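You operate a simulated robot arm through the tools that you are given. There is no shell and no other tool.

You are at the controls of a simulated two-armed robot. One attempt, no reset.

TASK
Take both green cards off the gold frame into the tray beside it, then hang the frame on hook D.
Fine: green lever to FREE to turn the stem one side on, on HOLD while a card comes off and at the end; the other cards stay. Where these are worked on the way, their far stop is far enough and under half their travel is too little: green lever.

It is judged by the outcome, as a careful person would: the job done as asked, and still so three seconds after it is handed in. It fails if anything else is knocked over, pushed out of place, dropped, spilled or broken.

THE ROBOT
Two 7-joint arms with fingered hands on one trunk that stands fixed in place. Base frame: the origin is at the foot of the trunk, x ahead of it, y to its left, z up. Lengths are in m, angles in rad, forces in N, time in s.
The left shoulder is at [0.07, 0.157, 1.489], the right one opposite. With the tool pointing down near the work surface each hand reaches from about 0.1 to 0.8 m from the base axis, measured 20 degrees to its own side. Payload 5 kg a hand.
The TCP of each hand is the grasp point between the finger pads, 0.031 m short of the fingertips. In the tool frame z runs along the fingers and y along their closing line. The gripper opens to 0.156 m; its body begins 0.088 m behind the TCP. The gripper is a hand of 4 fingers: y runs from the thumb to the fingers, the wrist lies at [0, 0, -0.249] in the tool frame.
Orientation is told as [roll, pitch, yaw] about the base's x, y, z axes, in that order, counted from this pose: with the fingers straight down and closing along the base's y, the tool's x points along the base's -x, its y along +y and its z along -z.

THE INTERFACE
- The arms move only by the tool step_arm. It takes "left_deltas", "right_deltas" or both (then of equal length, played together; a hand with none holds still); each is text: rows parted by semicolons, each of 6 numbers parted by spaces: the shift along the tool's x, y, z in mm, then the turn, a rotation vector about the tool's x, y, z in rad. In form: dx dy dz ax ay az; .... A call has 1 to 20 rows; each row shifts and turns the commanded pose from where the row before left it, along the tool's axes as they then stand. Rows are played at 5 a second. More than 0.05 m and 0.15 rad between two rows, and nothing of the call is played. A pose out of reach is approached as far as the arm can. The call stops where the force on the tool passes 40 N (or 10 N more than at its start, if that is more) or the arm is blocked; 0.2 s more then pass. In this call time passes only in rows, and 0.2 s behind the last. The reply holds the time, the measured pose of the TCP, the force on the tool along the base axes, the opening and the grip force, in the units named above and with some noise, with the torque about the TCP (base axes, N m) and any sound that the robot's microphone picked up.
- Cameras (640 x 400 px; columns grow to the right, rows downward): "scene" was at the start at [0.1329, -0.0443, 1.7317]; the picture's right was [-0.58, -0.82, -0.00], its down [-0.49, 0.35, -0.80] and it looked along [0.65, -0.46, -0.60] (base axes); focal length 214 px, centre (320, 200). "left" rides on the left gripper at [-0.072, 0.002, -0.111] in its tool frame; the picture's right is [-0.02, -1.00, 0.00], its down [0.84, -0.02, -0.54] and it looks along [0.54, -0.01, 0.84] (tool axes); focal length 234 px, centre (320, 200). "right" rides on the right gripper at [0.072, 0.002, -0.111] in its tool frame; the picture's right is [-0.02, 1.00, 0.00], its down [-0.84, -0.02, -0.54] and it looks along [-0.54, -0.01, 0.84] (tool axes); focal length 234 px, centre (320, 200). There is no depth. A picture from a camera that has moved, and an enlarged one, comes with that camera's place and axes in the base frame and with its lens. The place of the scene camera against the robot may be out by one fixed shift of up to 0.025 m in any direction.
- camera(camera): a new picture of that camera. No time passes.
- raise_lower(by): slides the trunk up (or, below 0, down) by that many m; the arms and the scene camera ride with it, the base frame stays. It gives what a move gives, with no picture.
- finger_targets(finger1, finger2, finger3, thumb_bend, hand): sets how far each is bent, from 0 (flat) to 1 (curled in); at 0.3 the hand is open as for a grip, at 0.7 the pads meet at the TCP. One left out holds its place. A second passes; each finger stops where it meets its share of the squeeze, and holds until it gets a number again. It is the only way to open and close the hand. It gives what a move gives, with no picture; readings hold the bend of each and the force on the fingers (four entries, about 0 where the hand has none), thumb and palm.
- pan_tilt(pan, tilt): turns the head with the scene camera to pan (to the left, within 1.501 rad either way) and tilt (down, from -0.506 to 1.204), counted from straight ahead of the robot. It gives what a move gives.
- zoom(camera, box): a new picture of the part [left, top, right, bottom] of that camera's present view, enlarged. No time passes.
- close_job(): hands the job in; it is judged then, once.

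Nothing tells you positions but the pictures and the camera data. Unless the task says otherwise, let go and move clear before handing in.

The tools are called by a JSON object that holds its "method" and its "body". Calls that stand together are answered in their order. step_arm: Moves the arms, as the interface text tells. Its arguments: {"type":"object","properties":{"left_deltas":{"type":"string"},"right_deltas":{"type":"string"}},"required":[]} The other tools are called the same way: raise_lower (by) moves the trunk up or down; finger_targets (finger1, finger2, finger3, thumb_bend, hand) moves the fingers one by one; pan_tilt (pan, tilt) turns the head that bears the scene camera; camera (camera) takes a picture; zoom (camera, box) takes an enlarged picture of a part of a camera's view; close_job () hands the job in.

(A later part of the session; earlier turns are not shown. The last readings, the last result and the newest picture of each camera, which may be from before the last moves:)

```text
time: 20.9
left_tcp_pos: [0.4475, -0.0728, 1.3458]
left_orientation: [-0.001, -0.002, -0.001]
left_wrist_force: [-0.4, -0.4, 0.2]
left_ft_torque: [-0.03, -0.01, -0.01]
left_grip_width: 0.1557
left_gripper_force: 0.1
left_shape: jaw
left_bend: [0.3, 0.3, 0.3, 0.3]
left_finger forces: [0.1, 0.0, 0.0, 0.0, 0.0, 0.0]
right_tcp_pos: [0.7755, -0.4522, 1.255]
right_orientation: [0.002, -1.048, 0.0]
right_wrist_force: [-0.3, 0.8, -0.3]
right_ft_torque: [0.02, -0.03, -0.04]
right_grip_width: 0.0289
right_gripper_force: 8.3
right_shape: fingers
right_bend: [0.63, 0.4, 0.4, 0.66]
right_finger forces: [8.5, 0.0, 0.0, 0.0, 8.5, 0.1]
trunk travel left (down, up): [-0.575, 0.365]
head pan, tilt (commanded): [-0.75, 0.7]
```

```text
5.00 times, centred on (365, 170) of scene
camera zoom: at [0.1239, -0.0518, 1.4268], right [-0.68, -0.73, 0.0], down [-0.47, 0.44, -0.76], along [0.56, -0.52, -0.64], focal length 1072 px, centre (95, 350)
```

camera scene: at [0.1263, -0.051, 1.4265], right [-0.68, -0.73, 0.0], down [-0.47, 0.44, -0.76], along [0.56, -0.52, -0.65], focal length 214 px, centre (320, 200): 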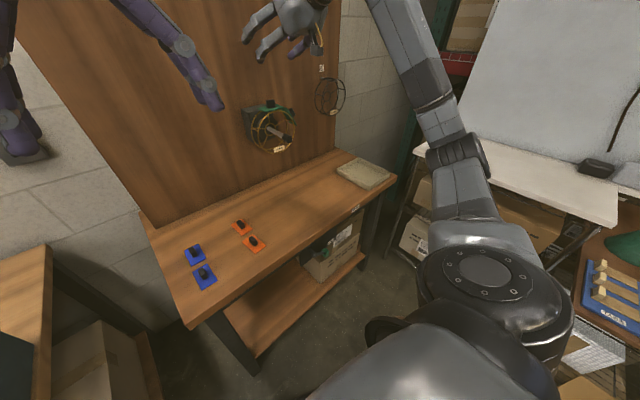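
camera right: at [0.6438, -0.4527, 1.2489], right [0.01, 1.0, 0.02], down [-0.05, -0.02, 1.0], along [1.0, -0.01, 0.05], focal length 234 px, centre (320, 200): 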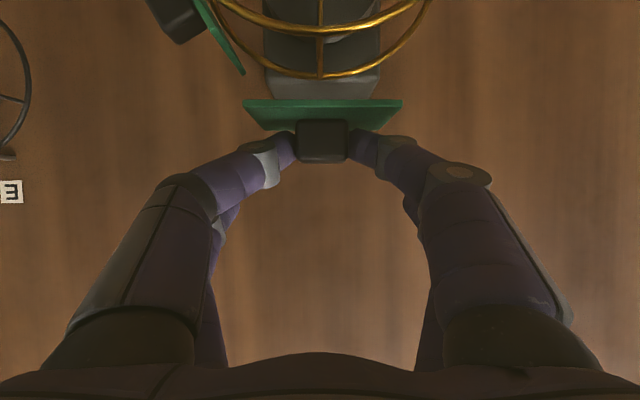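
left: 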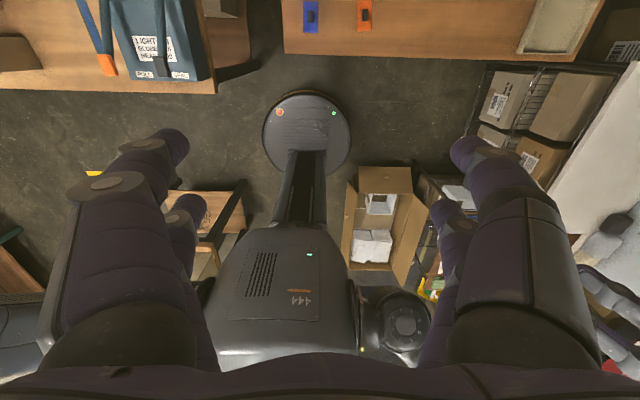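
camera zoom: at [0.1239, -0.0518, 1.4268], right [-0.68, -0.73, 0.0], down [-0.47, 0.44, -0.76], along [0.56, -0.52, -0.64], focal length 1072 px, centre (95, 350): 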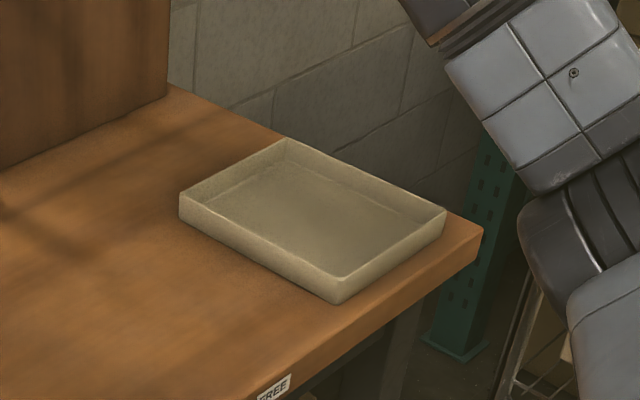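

The tray spans about x 0.51–0.70, y −0.88…−0.72. I'll back off from the board and yaw the hand toward the tray.

{"method": "step_arm", "body": {"right_deltas": "12.3 0 -36.2 0 0 0; 12.3 0 -36.2 0 0 0; 12.3 0 -36.2 0 0 0; 12.3 0 -36.2 0 0 0; 0 0 0 0.1212 0 0.07; 0 0 0 0.1212 0 0.07; 0 0 0 0.1212 0 0.07; 0 0 0 0.1212 0 0.07; 0 0 0 0.1212 0 0.07"}}

{"method": "camera", "body": {"camera": "right"}}

{"method": "camera", "body": {"camera": "scene"}}

```text
time: 22.9
left_tcp_pos: [0.4484, -0.0711, 1.3455]
left_orientation: [-0.004, 0.0, 0.002]
left_wrist_force: [0.1, 0.4, 0.3]
left_ft_torque: [-0.06, 0.03, 0.01]
left_grip_width: 0.1558
left_gripper_force: 0.1
left_shape: jaw
left_bend: [0.3, 0.3, 0.3, 0.3]
left_finger forces: [0.0, 0.0, 0.1, 0.0, 0.0, 0.0]
right_tcp_pos: [0.627, -0.4513, 1.2844]
right_orientation: [-0.006, -1.044, -0.7]
right_wrist_force: [-0.2, 0.8, -0.6]
right_ft_torque: [-0.03, 0.02, -0.05]
right_grip_width: 0.0288
right_gripper_force: 8.1
right_shape: fingers
right_bend: [0.62, 0.4, 0.4, 0.67]
right_finger forces: [8.2, 0.1, 0.0, 0.1, 8.3, 0.0]
trunk travel left (down, up): [-0.575, 0.365]
head pan, tilt (commanded): [-0.75, 0.7]
```

```text
taken
camera right: at [0.5275, -0.3657, 1.2778], right [0.65, 0.76, 0.02], down [-0.05, 0.02, 1.0], along [0.75, -0.65, 0.05], focal length 234 px, centre (320, 200)
```

right: 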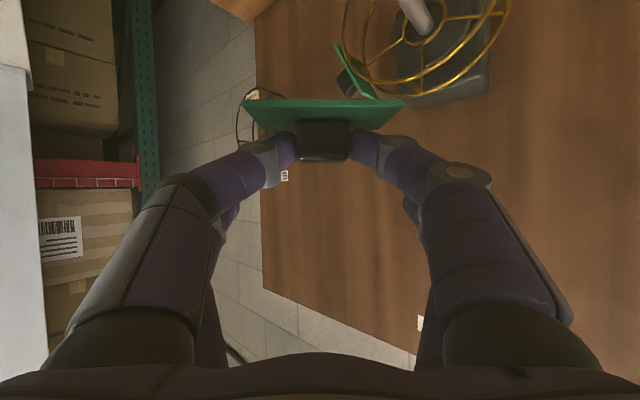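

```text
taken
camera scene: at [0.1258, -0.0504, 1.4266], right [-0.68, -0.73, 0.0], down [-0.47, 0.44, -0.76], along [0.56, -0.52, -0.64], focal length 214 px, centre (320, 200)
```

scene: 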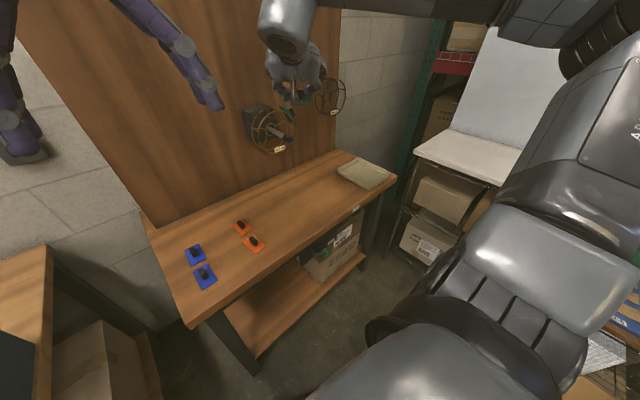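

Clear so far; the card is held level. Now moving over to above the tray.

{"method": "step_arm", "body": {"right_deltas": "8.9 -30.1 30.2 0 0 0; 8.9 -30.1 30.2 0 0 0; 8.9 -30.1 30.2 0 0 0; 8.9 -30.1 30.2 0 0 0; 8.9 -30.1 30.2 0 0 0; 8.9 -30.1 30.2 0 0 0; 8.9 -30.1 30.2 0 0 0; 8.9 -30.1 30.2 0 0 0; 8.9 -30.1 30.2 0 0 0"}}

{"method": "camera", "body": {"camera": "right"}}

{"method": "camera", "body": {"camera": "scene"}}

```text
time: 24.9
left_tcp_pos: [0.4475, -0.0742, 1.3463]
left_orientation: [0.001, 0.0, 0.001]
left_wrist_force: [0.5, -0.2, 0.9]
left_ft_torque: [0.01, 0.04, -0.01]
left_grip_width: 0.156
left_gripper_force: 0.0
left_shape: jaw
left_bend: [0.3, 0.3, 0.3, 0.3]
left_finger forces: [0.1, 0.1, 0.0, 0.0, 0.0, 0.0]
right_tcp_pos: [0.6008, -0.7891, 1.0812]
right_orientation: [0.002, -1.045, -0.701]
right_wrist_force: [0.2, -0.5, -0.3]
right_ft_torque: [0.01, 0.03, 0.01]
right_grip_width: 0.0286
right_gripper_force: 7.8
right_shape: fingers
right_bend: [0.62, 0.4, 0.4, 0.67]
right_finger forces: [8.0, 0.0, 0.0, 0.1, 8.0, 0.0]
trunk travel left (down, up): [-0.575, 0.365]
head pan, tilt (commanded): [-0.75, 0.7]
```

```text
taken
camera right: at [0.5013, -0.703, 1.0741], right [0.65, 0.76, 0.02], down [-0.05, 0.02, 1.0], along [0.76, -0.65, 0.05], focal length 234 px, centre (320, 200)
```

right: 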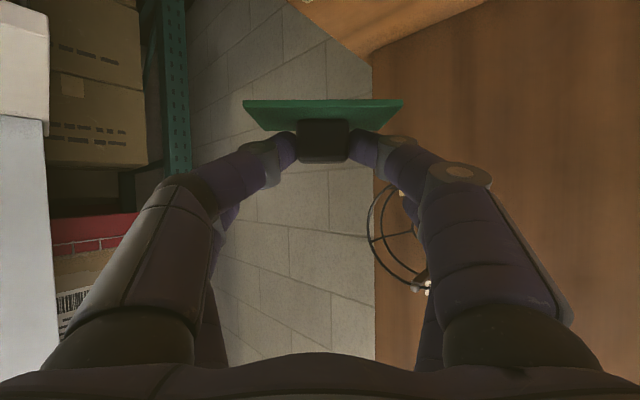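

```text
taken
camera scene: at [0.1243, -0.0541, 1.4267], right [-0.68, -0.73, 0.0], down [-0.47, 0.44, -0.76], along [0.56, -0.52, -0.65], focal length 214 px, centre (320, 200)
```

scene: 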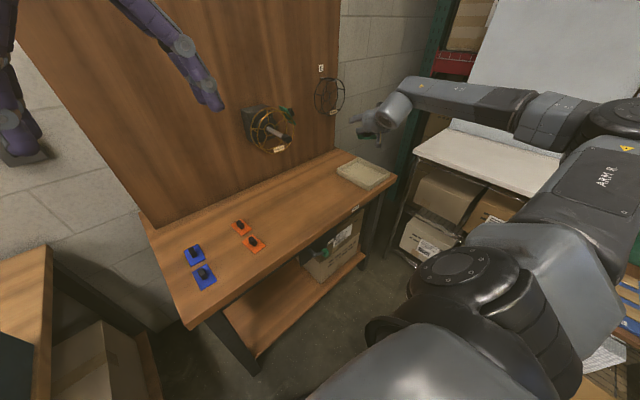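

The card is over the tray. I'll lower it partway and ease the tilt a bit so the hand's camera clears the tray rim.

{"method": "step_arm", "body": {"right_deltas": "23.9 -2 25.3 0 0 0; 23.9 -2 25.3 0 0 0; 23.9 -2 25.3 0 0 0; 0 0 0 0 0.085 0; 0 0 0 0 0.085 0"}}

{"method": "camera", "body": {"camera": "right"}}

{"method": "zoom", "body": {"camera": "scene", "box": [310, 100, 450, 210]}}

```text
time: 26.1
left_tcp_pos: [0.447, -0.074, 1.346]
left_orientation: [-0.001, -0.001, 0.0]
left_wrist_force: [-0.5, 0.1, -0.6]
left_ft_torque: [-0.03, 0.03, -0.03]
left_grip_width: 0.1556
left_gripper_force: 0.1
left_shape: jaw
left_bend: [0.3, 0.3, 0.3, 0.3]
left_finger forces: [0.0, 0.1, 0.0, 0.0, 0.0, 0.0]
right_tcp_pos: [0.6204, -0.8103, 0.9799]
right_orientation: [0.004, -0.874, -0.699]
right_wrist_force: [-0.1, 0.7, 0.8]
right_ft_torque: [0.0, 0.01, -0.02]
right_grip_width: 0.0284
right_gripper_force: 7.9
right_shape: fingers
right_bend: [0.62, 0.4, 0.4, 0.67]
right_finger forces: [8.0, 0.0, 0.0, 0.0, 8.0, 0.0]
trunk travel left (down, up): [-0.575, 0.365]
head pan, tilt (commanded): [-0.75, 0.7]
```

```text
taken
camera right: at [0.521, -0.7258, 0.9956], right [0.65, 0.76, 0.02], down [0.08, -0.09, 0.99], along [0.75, -0.65, -0.12], focal length 234 px, centre (320, 200)
```

right: 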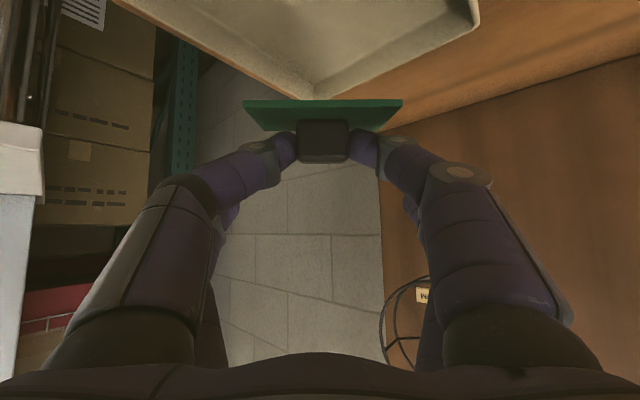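

```text
3.64 times, centred on (380, 155) of scene
camera zoom: at [0.1242, -0.0524, 1.4267], right [-0.68, -0.73, 0.0], down [-0.47, 0.44, -0.76], along [0.56, -0.52, -0.64], focal length 780 px, centre (102, 364)
```

zoom: 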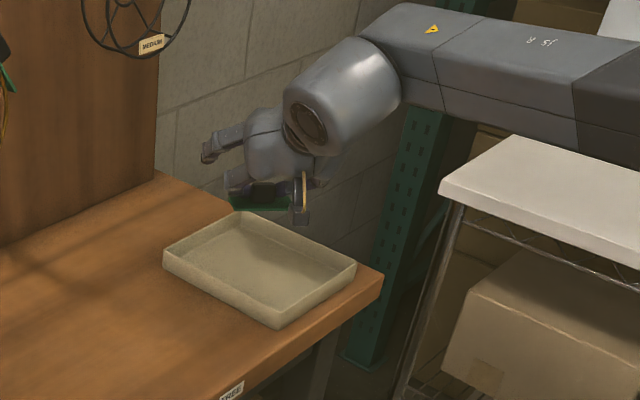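

The card is over the tray's inside. I'll lower it to just above the tray floor.

{"method": "step_arm", "body": {"right_deltas": "16.2 3 22.2 0 0 0; 16.2 3 22.2 0 0 0; 16.2 3 22.2 0 0 0"}}

{"method": "camera", "body": {"camera": "right"}}

{"method": "zoom", "body": {"camera": "scene", "box": [310, 100, 450, 210]}}

```text
time: 26.9
left_tcp_pos: [0.4464, -0.0735, 1.346]
left_orientation: [-0.002, -0.003, -0.001]
left_wrist_force: [0.3, -0.2, 0.1]
left_ft_torque: [-0.02, 0.02, -0.02]
left_grip_width: 0.1559
left_gripper_force: 0.0
left_shape: jaw
left_bend: [0.3, 0.3, 0.3, 0.3]
left_finger forces: [0.0, 0.1, 0.1, 0.0, 0.0, 0.1]
right_tcp_pos: [0.6412, -0.8148, 0.8971]
right_orientation: [0.002, -0.877, -0.702]
right_wrist_force: [0.1, -0.1, -0.7]
right_ft_torque: [0.02, 0.03, -0.03]
right_grip_width: 0.0286
right_gripper_force: 8.3
right_shape: fingers
right_bend: [0.62, 0.4, 0.4, 0.67]
right_finger forces: [8.0, 0.0, 0.0, 0.0, 8.0, 0.1]
trunk travel left (down, up): [-0.575, 0.365]
head pan, tilt (commanded): [-0.75, 0.7]
```

```text
taken
camera right: at [0.5417, -0.7298, 0.9137], right [0.66, 0.75, 0.02], down [0.08, -0.09, 0.99], along [0.75, -0.65, -0.12], focal length 234 px, centre (320, 200)
```

right: 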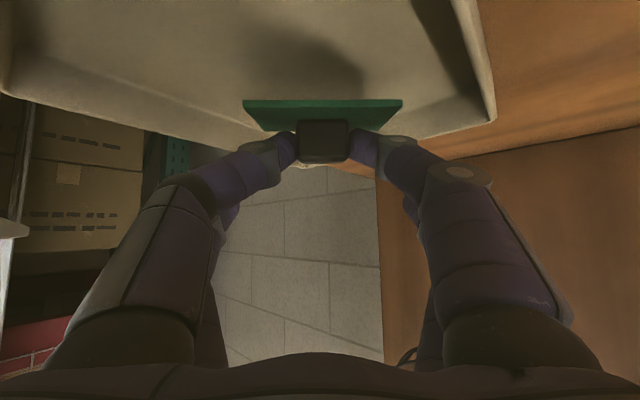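

```text
3.64 times, centred on (380, 155) of scene
camera zoom: at [0.1246, -0.0528, 1.4267], right [-0.68, -0.73, 0.0], down [-0.47, 0.44, -0.76], along [0.56, -0.52, -0.64], focal length 780 px, centre (102, 364)
```

zoom: 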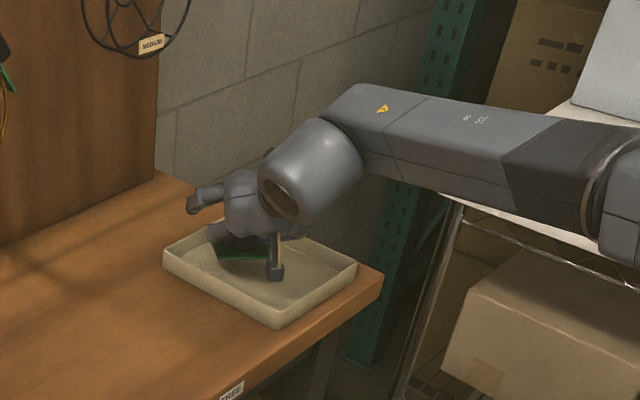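

The card is inside the rim with a small gap to the floor. A few more millimetres down, in small steps.

{"method": "step_arm", "body": {"right_deltas": "3.8 0 3.2 0 0 0; 3.8 0 3.2 0 0 0"}}

{"method": "camera", "body": {"camera": "right"}}

```text
time: 27.5
left_tcp_pos: [0.4465, -0.0727, 1.3459]
left_orientation: [0.0, 0.0, -0.001]
left_wrist_force: [-0.4, 0.4, 0.7]
left_ft_torque: [0.01, -0.01, 0.0]
left_grip_width: 0.1558
left_gripper_force: 0.1
left_shape: jaw
left_bend: [0.3, 0.3, 0.3, 0.3]
left_finger forces: [0.0, 0.0, 0.0, 0.0, 0.0, 0.0]
right_tcp_pos: [0.6391, -0.8141, 0.8897]
right_orientation: [0.002, -0.875, -0.702]
right_wrist_force: [0.1, -0.4, -1.1]
right_ft_torque: [0.03, 0.01, 0.03]
right_grip_width: 0.0288
right_gripper_force: 7.9
right_shape: fingers
right_bend: [0.62, 0.4, 0.4, 0.67]
right_finger forces: [8.0, 0.0, 0.0, 0.1, 8.0, 0.0]
trunk travel left (down, up): [-0.575, 0.365]
head pan, tilt (commanded): [-0.75, 0.7]
```

```text
taken
camera right: at [0.5415, -0.7298, 0.9047], right [0.66, 0.76, 0.02], down [0.08, -0.09, 0.99], along [0.75, -0.65, -0.12], focal length 234 px, centre (320, 200)
```

right: 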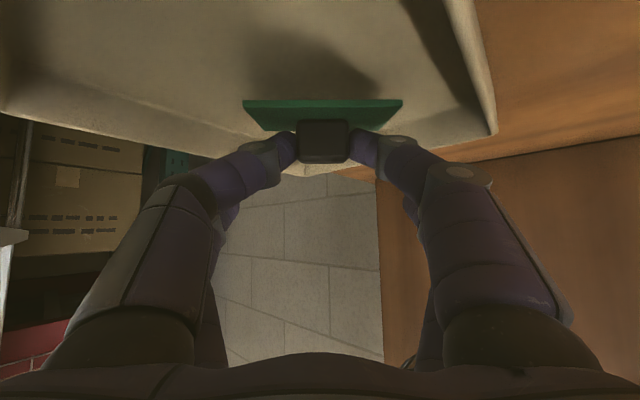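

Still free of contact; two more small steps down.

{"method": "step_arm", "body": {"right_deltas": "3.1 0 2.6 0 0 0; 3.1 0 2.6 0 0 0"}}

{"method": "camera", "body": {"camera": "right"}}

{"method": "zoom", "body": {"camera": "scene", "box": [330, 140, 410, 190]}}

```text
time: 28.1
left_tcp_pos: [0.4466, -0.0731, 1.3474]
left_orientation: [-0.001, -0.002, 0.0]
left_wrist_force: [-0.1, -0.1, 0.2]
left_ft_torque: [-0.02, 0.0, 0.02]
left_grip_width: 0.156
left_gripper_force: 0.1
left_shape: jaw
left_bend: [0.3, 0.3, 0.3, 0.3]
left_finger forces: [0.0, 0.0, 0.0, 0.0, 0.0, 0.1]
right_tcp_pos: [0.6408, -0.8169, 0.8819]
right_orientation: [0.004, -0.876, -0.701]
right_wrist_force: [0.1, -0.4, -0.9]
right_ft_torque: [-0.05, 0.01, 0.0]
right_grip_width: 0.0284
right_gripper_force: 7.6
right_shape: fingers
right_bend: [0.62, 0.4, 0.4, 0.67]
right_finger forces: [8.1, 0.0, 0.0, 0.0, 8.1, 0.0]
trunk travel left (down, up): [-0.575, 0.365]
head pan, tilt (commanded): [-0.75, 0.7]
```

```text
taken
camera right: at [0.5416, -0.7303, 0.8971], right [0.66, 0.75, 0.02], down [0.08, -0.09, 0.99], along [0.75, -0.65, -0.12], focal length 234 px, centre (320, 200)
```

right: 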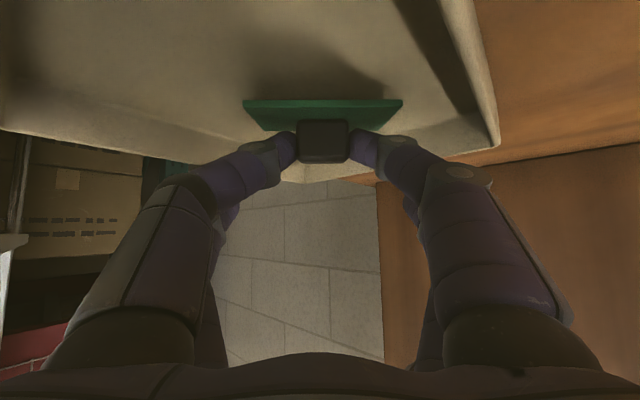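

```text
8.00 times, centred on (370, 165) of scene
camera zoom: at [0.1241, -0.0525, 1.4267], right [-0.68, -0.73, 0.0], down [-0.47, 0.44, -0.76], along [0.56, -0.52, -0.64], focal length 1716 px, centre (-80, 480)
```

zoom: 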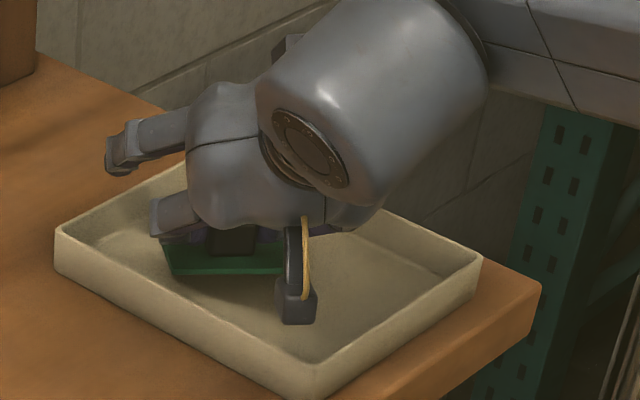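

About a centimetre remains between card and tray floor. I'll lower a bit more, watching the force.

{"method": "step_arm", "body": {"right_deltas": "3.1 0 2.6 0 0 0; 2.3 0 1.9 0 0 0"}}

{"method": "zoom", "body": {"camera": "right", "box": [220, 60, 420, 180]}}

```text
time: 28.7
left_tcp_pos: [0.4465, -0.0721, 1.3474]
left_orientation: [0.0, -0.001, 0.0]
left_wrist_force: [0.3, -0.1, 1.2]
left_ft_torque: [-0.04, 0.0, -0.04]
left_grip_width: 0.1559
left_gripper_force: 0.1
left_shape: jaw
left_bend: [0.3, 0.3, 0.3, 0.3]
left_finger forces: [0.0, 0.1, 0.0, 0.0, 0.0, 0.0]
right_tcp_pos: [0.6406, -0.8147, 0.8765]
right_orientation: [0.003, -0.877, -0.702]
right_wrist_force: [0.0, -0.8, 1.0]
right_ft_torque: [-0.07, 0.01, 0.0]
right_grip_width: 0.0285
right_gripper_force: 8.7
right_shape: fingers
right_bend: [0.62, 0.4, 0.4, 0.67]
right_finger forces: [8.4, 0.0, 0.0, 0.1, 8.5, 0.0]
trunk travel left (down, up): [-0.575, 0.365]
head pan, tilt (commanded): [-0.75, 0.7]
```

```text
3.20 times, centred on (320, 120) of right
camera zoom: at [0.5418, -0.7307, 0.8916], right [0.66, 0.75, 0.02], down [0.08, -0.09, 0.99], along [0.75, -0.65, -0.12], focal length 749 px, centre (320, 456)
```

zoom: 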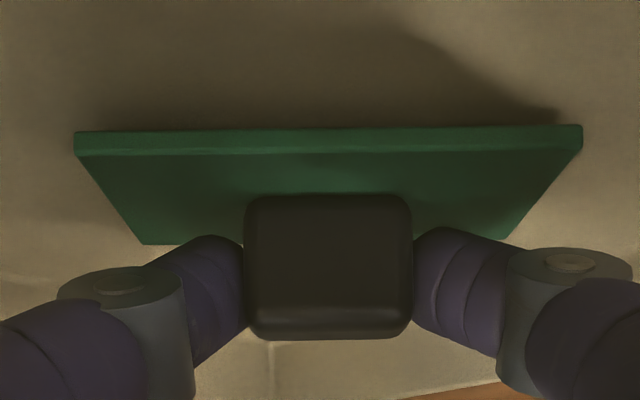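

The card is practically at the tray floor (its far edge just touching). I'll release it.

{"method": "finger_targets", "body": {"hand": "right", "thumb_bend": 0.52, "finger1": 0.52}}

{"method": "zoom", "body": {"camera": "right", "box": [220, 60, 420, 180]}}

```text
time: 29.7
left_tcp_pos: [0.4455, -0.0738, 1.3476]
left_orientation: [-0.001, -0.002, 0.0]
left_wrist_force: [-0.6, 0.6, 0.5]
left_ft_torque: [0.0, -0.01, -0.01]
left_grip_width: 0.1559
left_gripper_force: 0.0
left_shape: jaw
left_bend: [0.3, 0.3, 0.3, 0.3]
left_finger forces: [0.0, 0.0, 0.1, 0.1, 0.1, 0.0]
right_tcp_pos: [0.6404, -0.8158, 0.8743]
right_orientation: [0.002, -0.876, -0.703]
right_wrist_force: [1.0, -0.9, 0.2]
right_ft_torque: [-0.03, 0.03, 0.01]
right_grip_width: 0.0724
right_gripper_force: 0.0
right_shape: fingers
right_bend: [0.52, 0.4, 0.4, 0.52]
right_finger forces: [0.1, 0.0, 0.1, 0.0, 0.1, 0.0]
trunk travel left (down, up): [-0.575, 0.365]
head pan, tilt (commanded): [-0.75, 0.7]
```

```text
3.20 times, centred on (320, 120) of right
camera zoom: at [0.5419, -0.7306, 0.8907], right [0.66, 0.75, 0.02], down [0.08, -0.09, 0.99], along [0.75, -0.65, -0.12], focal length 749 px, centre (320, 456)
```

zoom: 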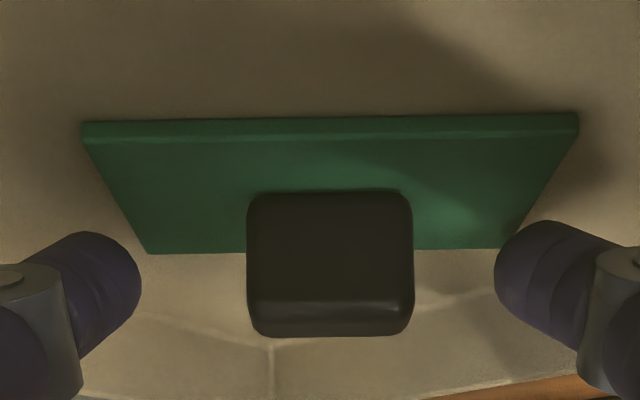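

The card lies flat in the tray. I'll lift away, straighten the hand, and bring it in front of the bench for the lever.

{"method": "step_arm", "body": {"right_deltas": "-15.3 0 -12.8 0 0 0; -26.8 0 -22.5 0 0 0; -26.8 0 -22.5 0 0 0; -26.8 0 -22.5 0 0 0; -11 0 -9 0 0 0; 0 0 0 -0.1075 0 -0.0897; 0 0 0 -0.1075 0 -0.0897; 0 0 0 -0.1075 0 -0.0897; 0 0 0 -0.1075 0 -0.0897; 0 0 0 -0.1075 0 -0.0897"}}

{"method": "zoom", "body": {"camera": "scene", "box": [310, 100, 450, 210]}}

```text
time: 31.9
left_tcp_pos: [0.4474, -0.0739, 1.3456]
left_orientation: [0.0, -0.002, -0.002]
left_wrist_force: [0.1, 0.3, -0.2]
left_ft_torque: [0.01, 0.0, 0.03]
left_grip_width: 0.1559
left_gripper_force: 0.1
left_shape: jaw
left_bend: [0.3, 0.3, 0.3, 0.3]
left_finger forces: [0.1, 0.0, 0.1, 0.0, 0.1, 0.0]
right_tcp_pos: [0.6393, -0.8168, 1.0141]
right_orientation: [0.001, -0.877, 0.001]
right_wrist_force: [-0.3, -0.7, 0.3]
right_ft_torque: [0.01, 0.0, 0.0]
right_grip_width: 0.0725
right_gripper_force: 0.1
right_shape: fingers
right_bend: [0.52, 0.4, 0.4, 0.52]
right_finger forces: [0.0, 0.0, 0.1, 0.0, 0.0, 0.1]
trunk travel left (down, up): [-0.575, 0.365]
head pan, tilt (commanded): [-0.75, 0.7]
```

```text
3.64 times, centred on (380, 155) of scene
camera zoom: at [0.1246, -0.053, 1.4267], right [-0.68, -0.73, 0.0], down [-0.47, 0.44, -0.76], along [0.56, -0.52, -0.64], focal length 780 px, centre (102, 364)
```

zoom: 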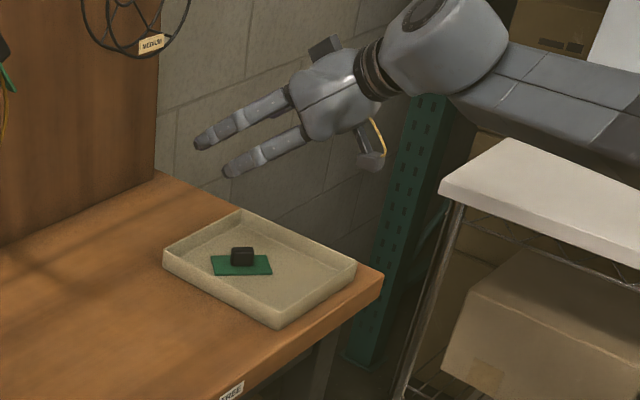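

Card one rests in the tray. Moving the right hand back in front of the bench.

{"method": "step_arm", "body": {"right_deltas": "20.8 29.4 -27.5 0 0 0; 20.8 29.4 -27.5 0 0 0; 20.8 29.4 -27.5 0 0 0; 20.8 29.4 -27.5 0 0 0; 20.8 29.4 -27.5 0 0 0; 20.8 29.4 -27.5 0 0 0; 20.8 29.4 -27.5 0 0 0; 20.8 29.4 -27.5 0 0 0; 20.8 29.4 -27.5 0 0 0"}}

{"method": "camera", "body": {"camera": "scene"}}

```text
time: 33.9
left_tcp_pos: [0.4461, -0.072, 1.3454]
left_orientation: [-0.001, 0.001, 0.0]
left_wrist_force: [-0.1, -0.1, 0.2]
left_ft_torque: [-0.04, 0.01, -0.01]
left_grip_width: 0.1556
left_gripper_force: 0.1
left_shape: jaw
left_bend: [0.3, 0.3, 0.3, 0.3]
left_finger forces: [0.0, 0.0, 0.0, 0.0, 0.1, 0.0]
right_tcp_pos: [0.386, -0.6054, 1.0256]
right_orientation: [0.001, -0.877, 0.0]
right_wrist_force: [-0.1, -0.1, 0.2]
right_ft_torque: [0.0, 0.05, -0.02]
right_grip_width: 0.0722
right_gripper_force: 0.0
right_shape: fingers
right_bend: [0.52, 0.4, 0.4, 0.52]
right_finger forces: [0.0, 0.0, 0.0, 0.1, 0.0, 0.1]
right hand out of reach, approached as far as the arm can: row 8, 9
trunk travel left (down, up): [-0.575, 0.365]
head pan, tilt (commanded): [-0.75, 0.7]
```

```text
taken
camera scene: at [0.1249, -0.051, 1.4267], right [-0.68, -0.73, 0.0], down [-0.47, 0.44, -0.76], along [0.56, -0.52, -0.64], focal length 214 px, centre (320, 200)
```

scene: 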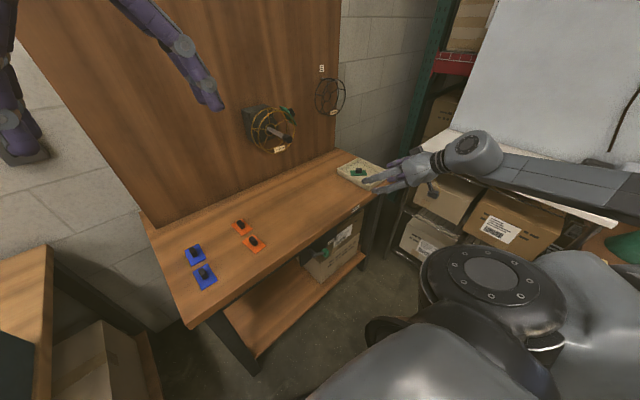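

The elbow sits out to the right behind; before lowering the trunk I'll check what is near it on the right side.

{"method": "pan_tilt", "body": {"pan": -1.5, "tilt": 0.75}}

{"method": "camera", "body": {"camera": "scene"}}

```text
time: 35.0
left_tcp_pos: [0.4462, -0.0723, 1.3456]
left_orientation: [-0.002, -0.001, 0.002]
left_wrist_force: [-1.0, 0.5, -0.2]
left_ft_torque: [-0.02, 0.04, 0.0]
left_grip_width: 0.1559
left_gripper_force: 0.1
left_shape: jaw
left_bend: [0.3, 0.3, 0.3, 0.3]
left_finger forces: [0.0, 0.1, 0.1, 0.0, 0.1, 0.1]
right_tcp_pos: [0.3857, -0.6075, 1.0234]
right_orientation: [0.001, -0.878, 0.001]
right_wrist_force: [-0.5, -0.6, -0.4]
right_ft_torque: [0.01, -0.01, 0.01]
right_grip_width: 0.073
right_gripper_force: 0.1
right_shape: fingers
right_bend: [0.52, 0.4, 0.4, 0.52]
right_finger forces: [0.0, 0.1, 0.0, 0.0, 0.0, 0.0]
trunk travel left (down, up): [-0.575, 0.365]
head pan, tilt (commanded): [-1.499, 0.75]
```

```text
taken
camera scene: at [0.0678, -0.0766, 1.4225], right [-1.0, -0.07, 0.0], down [-0.05, 0.68, -0.73], along [0.05, -0.73, -0.68], focal length 214 px, centre (320, 200)
```

scene: 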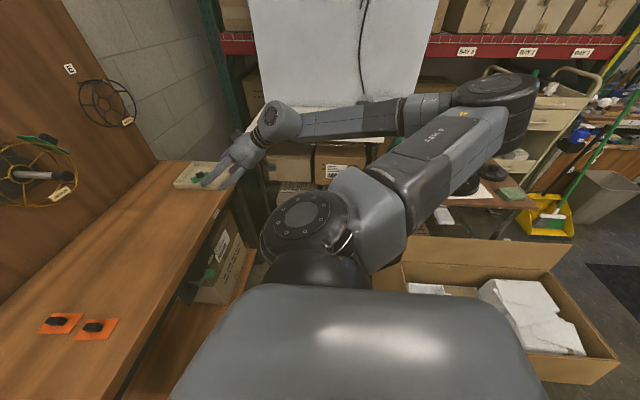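

The elbow is high and well clear of the side tables. I'll lower the trunk 0.24 m with the hand safely in front of the bench edge.

{"method": "raise_lower", "body": {"by": -0.24}}

{"method": "pan_tilt", "body": {"pan": -0.9, "tilt": 0.75}}

{"method": "camera", "body": {"camera": "scene"}}

{"method": "camera", "body": {"camera": "right"}}

```text
time: 37.5
left_tcp_pos: [0.4461, -0.073, 1.1063]
left_orientation: [-0.003, -0.001, -0.001]
left_wrist_force: [0.3, -0.2, 0.6]
left_ft_torque: [0.01, 0.0, 0.01]
left_grip_width: 0.1558
left_gripper_force: 0.1
left_shape: jaw
left_bend: [0.3, 0.3, 0.3, 0.3]
left_finger forces: [0.0, 0.0, 0.0, 0.0, 0.0, 0.0]
right_tcp_pos: [0.3851, -0.6068, 0.7836]
right_orientation: [0.001, -0.877, -0.002]
right_wrist_force: [0.6, 0.1, -0.3]
right_ft_torque: [0.01, 0.01, 0.0]
right_grip_width: 0.0727
right_gripper_force: 0.1
right_shape: fingers
right_bend: [0.52, 0.4, 0.4, 0.52]
right_finger forces: [0.0, 0.0, 0.0, 0.0, 0.0, 0.0]
trunk travel left (down, up): [-0.335, 0.605]
head pan, tilt (commanded): [-1.499, 0.75]
```

```text
time: 38.5
left_tcp_pos: [0.4457, -0.0725, 1.1063]
left_orientation: [-0.002, -0.001, 0.0]
left_wrist_force: [0.2, -0.3, 0.6]
left_ft_torque: [0.01, 0.01, 0.0]
left_grip_width: 0.1559
left_gripper_force: 0.1
left_shape: jaw
left_bend: [0.3, 0.3, 0.3, 0.3]
left_finger forces: [0.0, 0.0, 0.1, 0.1, 0.0, 0.0]
right_tcp_pos: [0.3864, -0.6068, 0.7843]
right_orientation: [0.0, -0.876, 0.0]
right_wrist_force: [0.0, -0.1, -1.1]
right_ft_torque: [0.01, 0.01, 0.02]
right_grip_width: 0.0726
right_gripper_force: 0.1
right_shape: fingers
right_bend: [0.52, 0.4, 0.4, 0.52]
right_finger forces: [0.0, 0.1, 0.0, 0.0, 0.0, 0.0]
trunk travel left (down, up): [-0.335, 0.605]
head pan, tilt (commanded): [-0.901, 0.75]
```

```text
taken
camera scene: at [0.1131, -0.0592, 1.1825], right [-0.78, -0.62, 0.0], down [-0.42, 0.54, -0.73], along [0.45, -0.57, -0.68], focal length 214 px, centre (320, 200)
```

scene: 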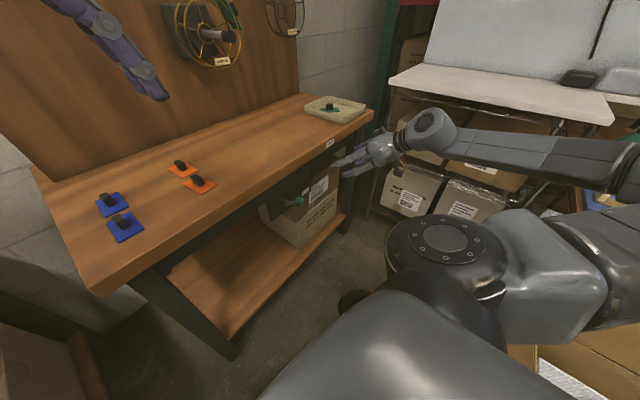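

```text
taken
camera right: at [0.2546, -0.6065, 0.7995], right [0.01, 1.0, 0.02], down [0.12, -0.02, 0.99], along [0.99, -0.01, -0.12], focal length 234 px, centre (320, 200)
```

right: 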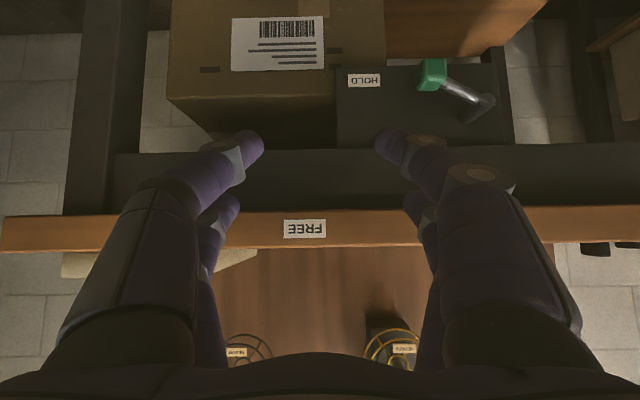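

Now a good frontal view (upside-down) of the lever. Zooming in.

{"method": "zoom", "body": {"camera": "right", "box": [320, 40, 540, 180]}}

{"method": "zoom", "body": {"camera": "scene", "box": [250, 120, 370, 260]}}

```text
2.86 times, centred on (430, 110) of right
camera zoom: at [0.2546, -0.6065, 0.7995], right [0.01, 1.0, 0.02], down [0.12, -0.02, 0.99], along [0.99, -0.01, -0.12], focal length 669 px, centre (6, 457)
```

zoom: 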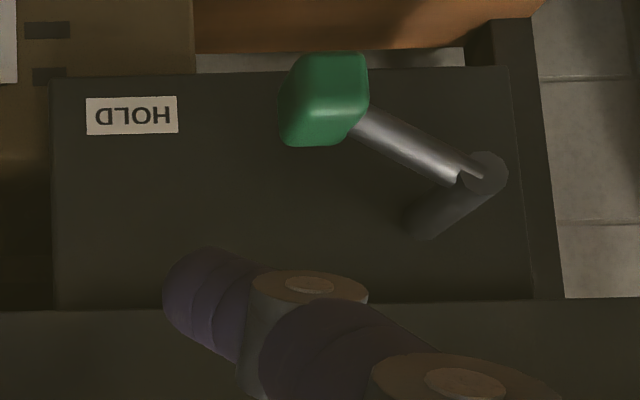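

```text
2.86 times, centred on (310, 190) of scene
camera zoom: at [0.1131, -0.0592, 1.1825], right [-0.78, -0.62, 0.0], down [-0.42, 0.54, -0.73], along [0.45, -0.57, -0.68], focal length 613 px, centre (349, 229)
```

zoom: 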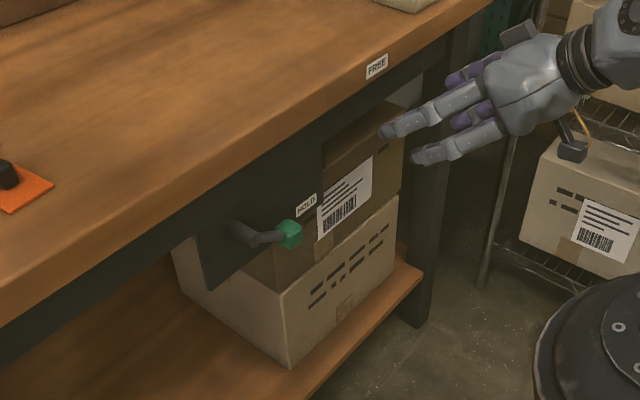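

The lever's shaft is at (y −0.413, z 0.658), its knob at (0.515, −0.473, 0.621), swinging in front of a rail set back at x≈0.54, so there is room above and below. I'll close the right fingers into a poker and bring it low in front of the knob.

{"method": "finger_targets", "body": {"hand": "right", "thumb_bend": 0.7, "finger1": 0.7, "finger2": 0.7, "finger3": 0.7}}

{"method": "step_arm", "body": {"right_deltas": "28.2 21.7 23.5 0 0 0; 28.2 21.7 23.5 0 0 0; 28.2 21.7 23.5 0 0 0; 28.2 21.7 23.5 0 0 0; 28.2 21.7 23.5 0 0 0; 28.2 21.7 23.5 0 0 0"}}

{"method": "camera", "body": {"camera": "right"}}

{"method": "camera", "body": {"camera": "scene"}}

```text
time: 39.5
left_tcp_pos: [0.4459, -0.0727, 1.1058]
left_orientation: [-0.003, -0.001, -0.001]
left_wrist_force: [0.9, 0.7, 0.1]
left_ft_torque: [-0.02, -0.01, 0.02]
left_grip_width: 0.156
left_gripper_force: 0.0
left_shape: jaw
left_bend: [0.3, 0.3, 0.3, 0.3]
left_finger forces: [0.0, 0.1, 0.0, 0.0, 0.0, 0.1]
right_tcp_pos: [0.3855, -0.6064, 0.7828]
right_orientation: [0.0, -0.877, 0.001]
right_wrist_force: [0.3, -0.8, -0.4]
right_ft_torque: [0.02, -0.01, 0.02]
right_grip_width: 0.0049
right_gripper_force: 0.0
right_shape: fingers
right_bend: [0.7, 0.7, 0.7, 0.7]
right_finger forces: [0.0, 0.1, 0.0, 0.0, 0.0, 0.0]
trunk travel left (down, up): [-0.335, 0.605]
head pan, tilt (commanded): [-0.901, 0.75]
```

```text
time: 40.9
left_tcp_pos: [0.4475, -0.0728, 1.1067]
left_orientation: [-0.001, -0.001, -0.001]
left_wrist_force: [-0.7, 0.0, 0.0]
left_ft_torque: [-0.01, -0.02, -0.01]
left_grip_width: 0.156
left_gripper_force: 0.0
left_shape: jaw
left_bend: [0.3, 0.3, 0.3, 0.3]
left_finger forces: [0.1, 0.0, 0.0, 0.0, 0.0, 0.0]
right_tcp_pos: [0.3852, -0.4778, 0.5649]
right_orientation: [-0.002, -0.876, -0.001]
right_wrist_force: [1.0, 0.5, -0.6]
right_ft_torque: [0.01, -0.03, 0.0]
right_grip_width: 0.0048
right_gripper_force: 0.1
right_shape: fingers
right_bend: [0.7, 0.7, 0.7, 0.7]
right_finger forces: [0.1, 0.0, 0.0, 0.0, 0.1, 0.0]
trunk travel left (down, up): [-0.335, 0.605]
head pan, tilt (commanded): [-0.901, 0.75]
```

```text
taken
camera right: at [0.254, -0.4767, 0.5796], right [0.02, 1.0, 0.02], down [0.12, -0.02, 0.99], along [0.99, -0.01, -0.12], focal length 234 px, centre (320, 200)
```

right: 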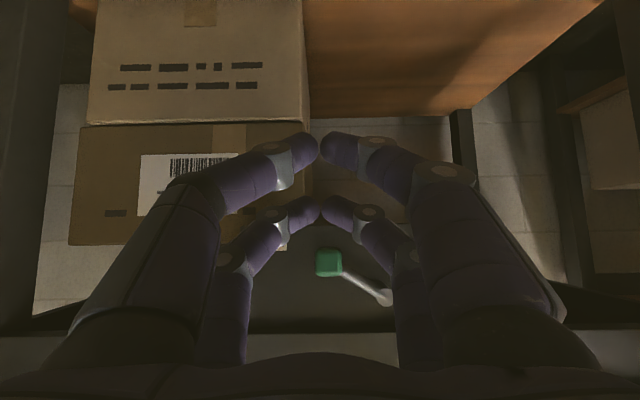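

```text
taken
camera scene: at [0.1133, -0.0595, 1.1826], right [-0.78, -0.62, 0.0], down [-0.42, 0.54, -0.73], along [0.45, -0.57, -0.68], focal length 214 px, centre (320, 200)
```

scene: 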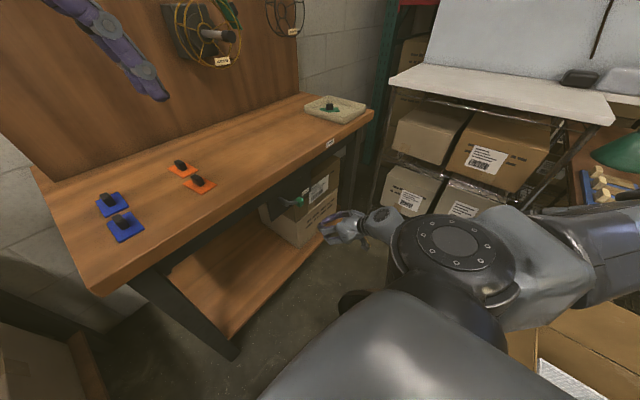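

The hand is low in front of the lever with free space ahead. I'll level the hand and set it just below the knob.

{"method": "step_arm", "body": {"right_deltas": "0 0 0 0 -0.15 0; 0 0 0 0 -0.15 0; 0 0 0 0 -0.15 0; 0 0 0 0 -0.075 0"}}

{"method": "camera", "body": {"camera": "right"}}

```text
time: 41.9
left_tcp_pos: [0.4476, -0.0747, 1.106]
left_orientation: [-0.003, -0.001, -0.001]
left_wrist_force: [0.2, 0.6, 0.3]
left_ft_torque: [-0.02, 0.0, -0.02]
left_grip_width: 0.1561
left_gripper_force: 0.0
left_shape: jaw
left_bend: [0.3, 0.3, 0.3, 0.3]
left_finger forces: [0.0, 0.0, 0.1, 0.0, 0.1, 0.0]
right_tcp_pos: [0.4276, -0.5051, 0.5916]
right_orientation: [0.039, -1.211, 0.006]
right_wrist_force: [-0.2, -0.9, -0.1]
right_ft_torque: [0.05, -0.02, 0.03]
right_grip_width: 0.0046
right_gripper_force: 0.1
right_shape: fingers
right_bend: [0.7, 0.7, 0.7, 0.7]
right_finger forces: [0.0, 0.1, 0.1, 0.0, 0.1, 0.0]
right hand out of reach, approached as far as the arm can: row 1, 2, 3, 4
trunk travel left (down, up): [-0.335, 0.605]
head pan, tilt (commanded): [-0.901, 0.75]
```

```text
taken
camera right: at [0.2999, -0.5103, 0.5641], right [-0.03, 1.0, 0.04], down [-0.21, -0.04, 0.98], along [0.98, 0.02, 0.21], focal length 234 px, centre (320, 200)
```

right: 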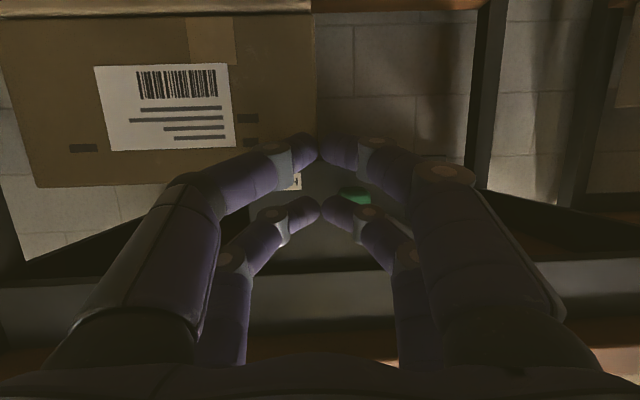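

The arm couldn't level fully but settled at a usable 69° tilt. I'll shift down and left to get below the knob, then look.

{"method": "step_arm", "body": {"right_deltas": "13.8 13.5 13.2 0 0 0; 13.8 13.5 13.2 0 0 0"}}

{"method": "camera", "body": {"camera": "right"}}

{"method": "zoom", "body": {"camera": "scene", "box": [250, 150, 410, 270]}}

```text
time: 42.5
left_tcp_pos: [0.4469, -0.0724, 1.1065]
left_orientation: [-0.001, -0.001, 0.0]
left_wrist_force: [0.8, -1.0, 0.0]
left_ft_torque: [-0.01, 0.03, -0.01]
left_grip_width: 0.1559
left_gripper_force: 0.0
left_shape: jaw
left_bend: [0.3, 0.3, 0.3, 0.3]
left_finger forces: [0.0, 0.0, 0.0, 0.0, 0.1, 0.1]
right_tcp_pos: [0.4315, -0.5044, 0.5571]
right_orientation: [0.044, -1.22, -0.002]
right_wrist_force: [0.3, -0.5, 0.4]
right_ft_torque: [-0.01, 0.01, 0.02]
right_grip_width: 0.0044
right_gripper_force: 0.2
right_shape: fingers
right_bend: [0.7, 0.7, 0.7, 0.7]
right_finger forces: [0.0, 0.0, 0.0, 0.1, 0.0, 0.0]
right hand out of reach, approached as far as the arm can: row 1, 2
trunk travel left (down, up): [-0.335, 0.605]
head pan, tilt (commanded): [-0.901, 0.75]
```

```text
taken
camera right: at [0.3028, -0.5083, 0.5283], right [-0.03, 1.0, 0.04], down [-0.22, -0.04, 0.97], along [0.97, 0.02, 0.22], focal length 234 px, centre (320, 200)
```

right: 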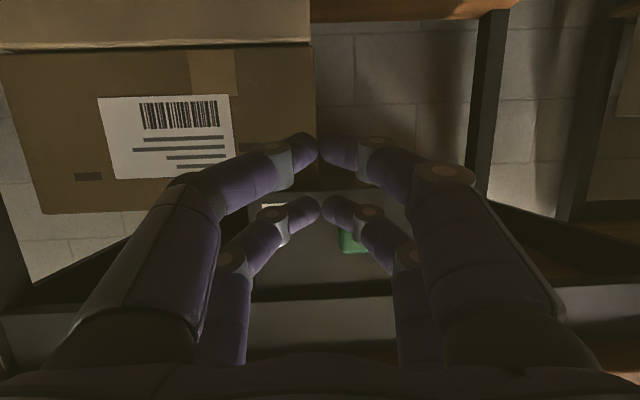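

```text
3.33 times, centred on (330, 210) of scene
camera zoom: at [0.1131, -0.0591, 1.1826], right [-0.78, -0.62, 0.0], down [-0.42, 0.53, -0.73], along [0.45, -0.57, -0.68], focal length 715 px, centre (287, 167)
```

zoom: 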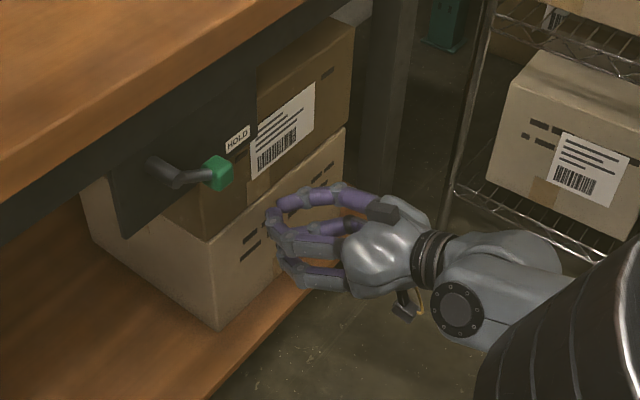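

The arm resists moving left in this posture since the forearm comes from the right. I'll yaw the hand a little to the left, which should ease the wrist.

{"method": "step_arm", "body": {"right_deltas": "0 0 0 -0.136 0 -0.05; 0 0 0 -0.136 0 -0.05; 0 12 0 0 0 0; 0 12 0 0 0 0"}}

{"method": "camera", "body": {"camera": "right"}}

{"method": "camera", "body": {"camera": "scene"}}

```text
time: 43.5
left_tcp_pos: [0.4484, -0.0716, 1.1059]
left_orientation: [-0.001, -0.001, 0.002]
left_wrist_force: [-0.1, -0.5, 0.4]
left_ft_torque: [0.02, 0.04, -0.01]
left_grip_width: 0.1557
left_gripper_force: 0.0
left_shape: jaw
left_bend: [0.3, 0.3, 0.3, 0.3]
left_finger forces: [0.0, 0.1, 0.0, 0.0, 0.0, 0.1]
right_tcp_pos: [0.4242, -0.4809, 0.5572]
right_orientation: [0.033, -1.219, 0.288]
right_wrist_force: [-0.3, 1.0, 0.1]
right_ft_torque: [-0.05, 0.01, -0.02]
right_grip_width: 0.0047
right_gripper_force: 0.1
right_shape: fingers
right_bend: [0.7, 0.7, 0.7, 0.7]
right_finger forces: [0.1, 0.0, 0.0, 0.1, 0.1, 0.0]
trunk travel left (down, up): [-0.335, 0.605]
head pan, tilt (commanded): [-0.901, 0.75]
```

```text
taken
camera right: at [0.3003, -0.5206, 0.5278], right [-0.3, 0.95, 0.03], down [-0.2, -0.1, 0.97], along [0.93, 0.29, 0.22], focal length 234 px, centre (320, 200)
```

right: 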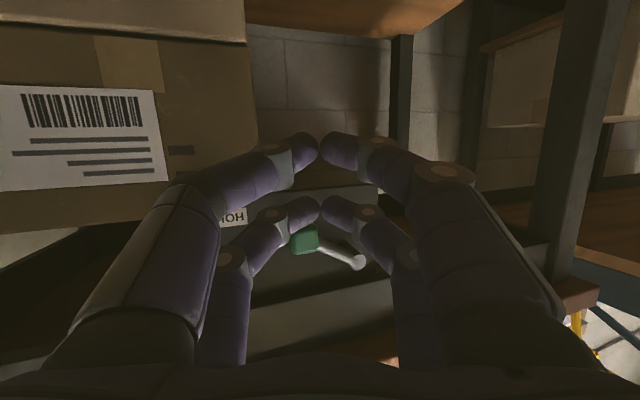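

```text
taken
camera scene: at [0.114, -0.059, 1.1824], right [-0.78, -0.62, 0.0], down [-0.42, 0.53, -0.73], along [0.45, -0.57, -0.68], focal length 214 px, centre (320, 200)
```

scene: 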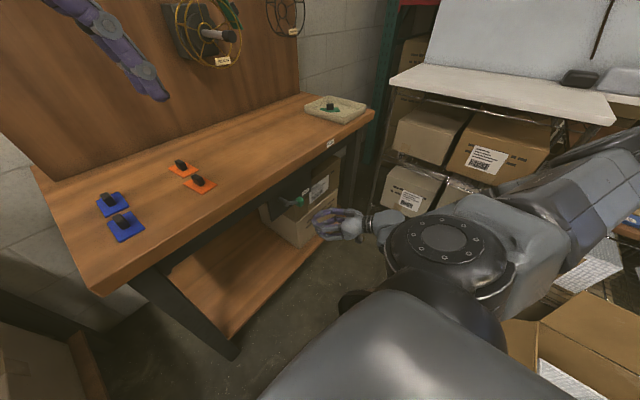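

That worked. Now I'll slide the fingertips under the knob.

{"method": "step_arm", "body": {"right_deltas": "-14.3 -11.7 27.5 0 0 0; -14.3 -11.7 27.5 0 0 0"}}

{"method": "camera", "body": {"camera": "right"}}

{"method": "zoom", "body": {"camera": "scene", "box": [250, 150, 410, 270]}}

```text
time: 44.1
left_tcp_pos: [0.4458, -0.0732, 1.1069]
left_orientation: [-0.002, -0.002, 0.0]
left_wrist_force: [0.5, -0.2, 0.5]
left_ft_torque: [0.0, 0.05, 0.03]
left_grip_width: 0.1559
left_gripper_force: 0.0
left_shape: jaw
left_bend: [0.3, 0.3, 0.3, 0.3]
left_finger forces: [0.0, 0.0, 0.1, 0.1, 0.0, 0.0]
right_tcp_pos: [0.4896, -0.4862, 0.5638]
right_orientation: [0.035, -1.217, 0.283]
right_wrist_force: [0.5, 0.5, -0.3]
right_ft_torque: [-0.01, 0.02, -0.01]
right_grip_width: 0.0045
right_gripper_force: 0.1
right_shape: fingers
right_bend: [0.7, 0.7, 0.7, 0.7]
right_finger forces: [0.1, 0.0, 0.1, 0.1, 0.0, 0.0]
trunk travel left (down, up): [-0.335, 0.605]
head pan, tilt (commanded): [-0.901, 0.75]
```

```text
taken
camera right: at [0.3664, -0.5248, 0.5349], right [-0.3, 0.95, 0.03], down [-0.2, -0.1, 0.97], along [0.93, 0.29, 0.22], focal length 234 px, centre (320, 200)
```

right: 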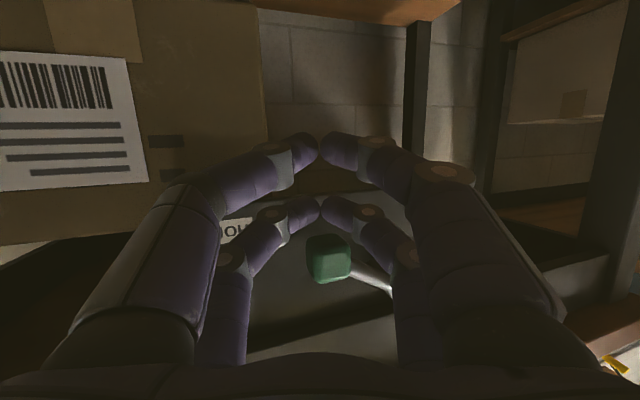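

```text
3.33 times, centred on (330, 210) of scene
camera zoom: at [0.1135, -0.0593, 1.1825], right [-0.78, -0.62, 0.0], down [-0.42, 0.53, -0.73], along [0.45, -0.57, -0.68], focal length 715 px, centre (287, 167)
```

zoom: 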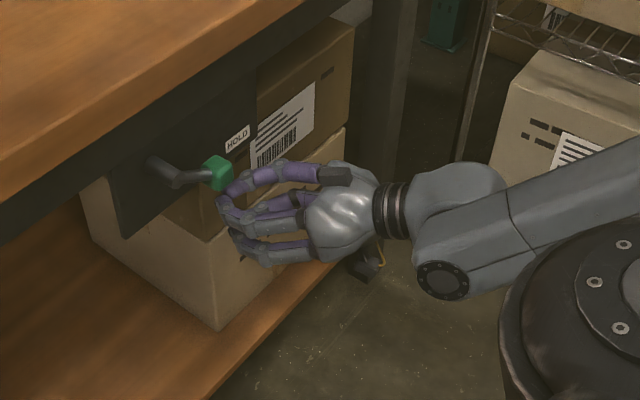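

The fingertips are right under the knob. I'll lift in 10 mm steps to swing the lever toward FREE.

{"method": "step_arm", "body": {"right_deltas": "-9.4 0 -3.4 0 0 0; -9.4 0 -3.4 0 0 0; -9.4 0 -3.4 0 0 0; -9.4 0 -3.4 0 0 0; -9.4 0 -3.4 0 0 0"}}

{"method": "camera", "body": {"camera": "right"}}

{"method": "zoom", "body": {"camera": "scene", "box": [250, 150, 410, 270]}}

```text
time: 45.3
left_tcp_pos: [0.4457, -0.0749, 1.1057]
left_orientation: [-0.004, -0.001, 0.001]
left_wrist_force: [0.6, 0.0, -0.2]
left_ft_torque: [0.06, -0.02, 0.02]
left_grip_width: 0.1557
left_gripper_force: 0.0
left_shape: jaw
left_bend: [0.3, 0.3, 0.3, 0.3]
left_finger forces: [0.0, 0.1, 0.0, 0.0, 0.0, 0.0]
right_tcp_pos: [0.4907, -0.4847, 0.6149]
right_orientation: [0.037, -1.221, 0.282]
right_wrist_force: [-0.3, -1.6, -1.2]
right_ft_torque: [0.05, -0.01, -0.03]
right_grip_width: 0.0044
right_gripper_force: 0.7
right_shape: fingers
right_bend: [0.7, 0.7, 0.69, 0.7]
right_finger forces: [0.0, 0.1, 1.6, 0.0, 0.0, 0.0]
trunk travel left (down, up): [-0.335, 0.605]
head pan, tilt (commanded): [-0.901, 0.75]
```

```text
taken
camera right: at [0.3679, -0.5243, 0.5856], right [-0.3, 0.95, 0.03], down [-0.2, -0.1, 0.97], along [0.93, 0.29, 0.22], focal length 234 px, centre (320, 200)
```

right: 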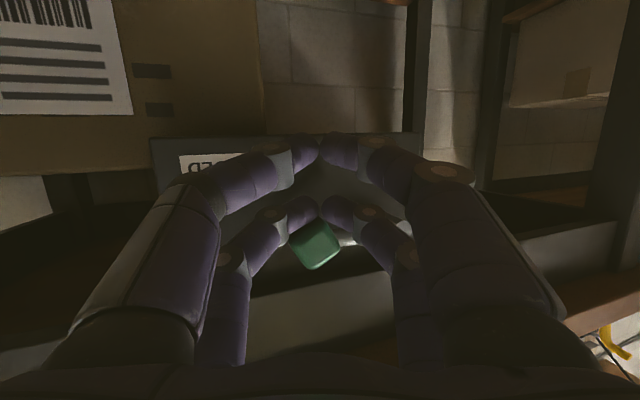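

```text
3.33 times, centred on (330, 210) of scene
camera zoom: at [0.1131, -0.0597, 1.1825], right [-0.78, -0.62, 0.0], down [-0.42, 0.54, -0.73], along [0.45, -0.57, -0.68], focal length 715 px, centre (287, 167)
```

zoom: 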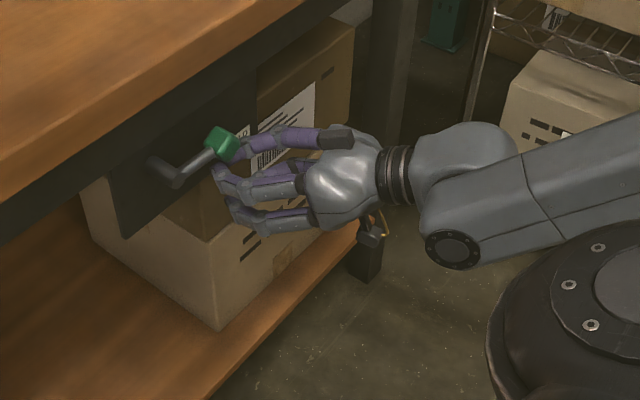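

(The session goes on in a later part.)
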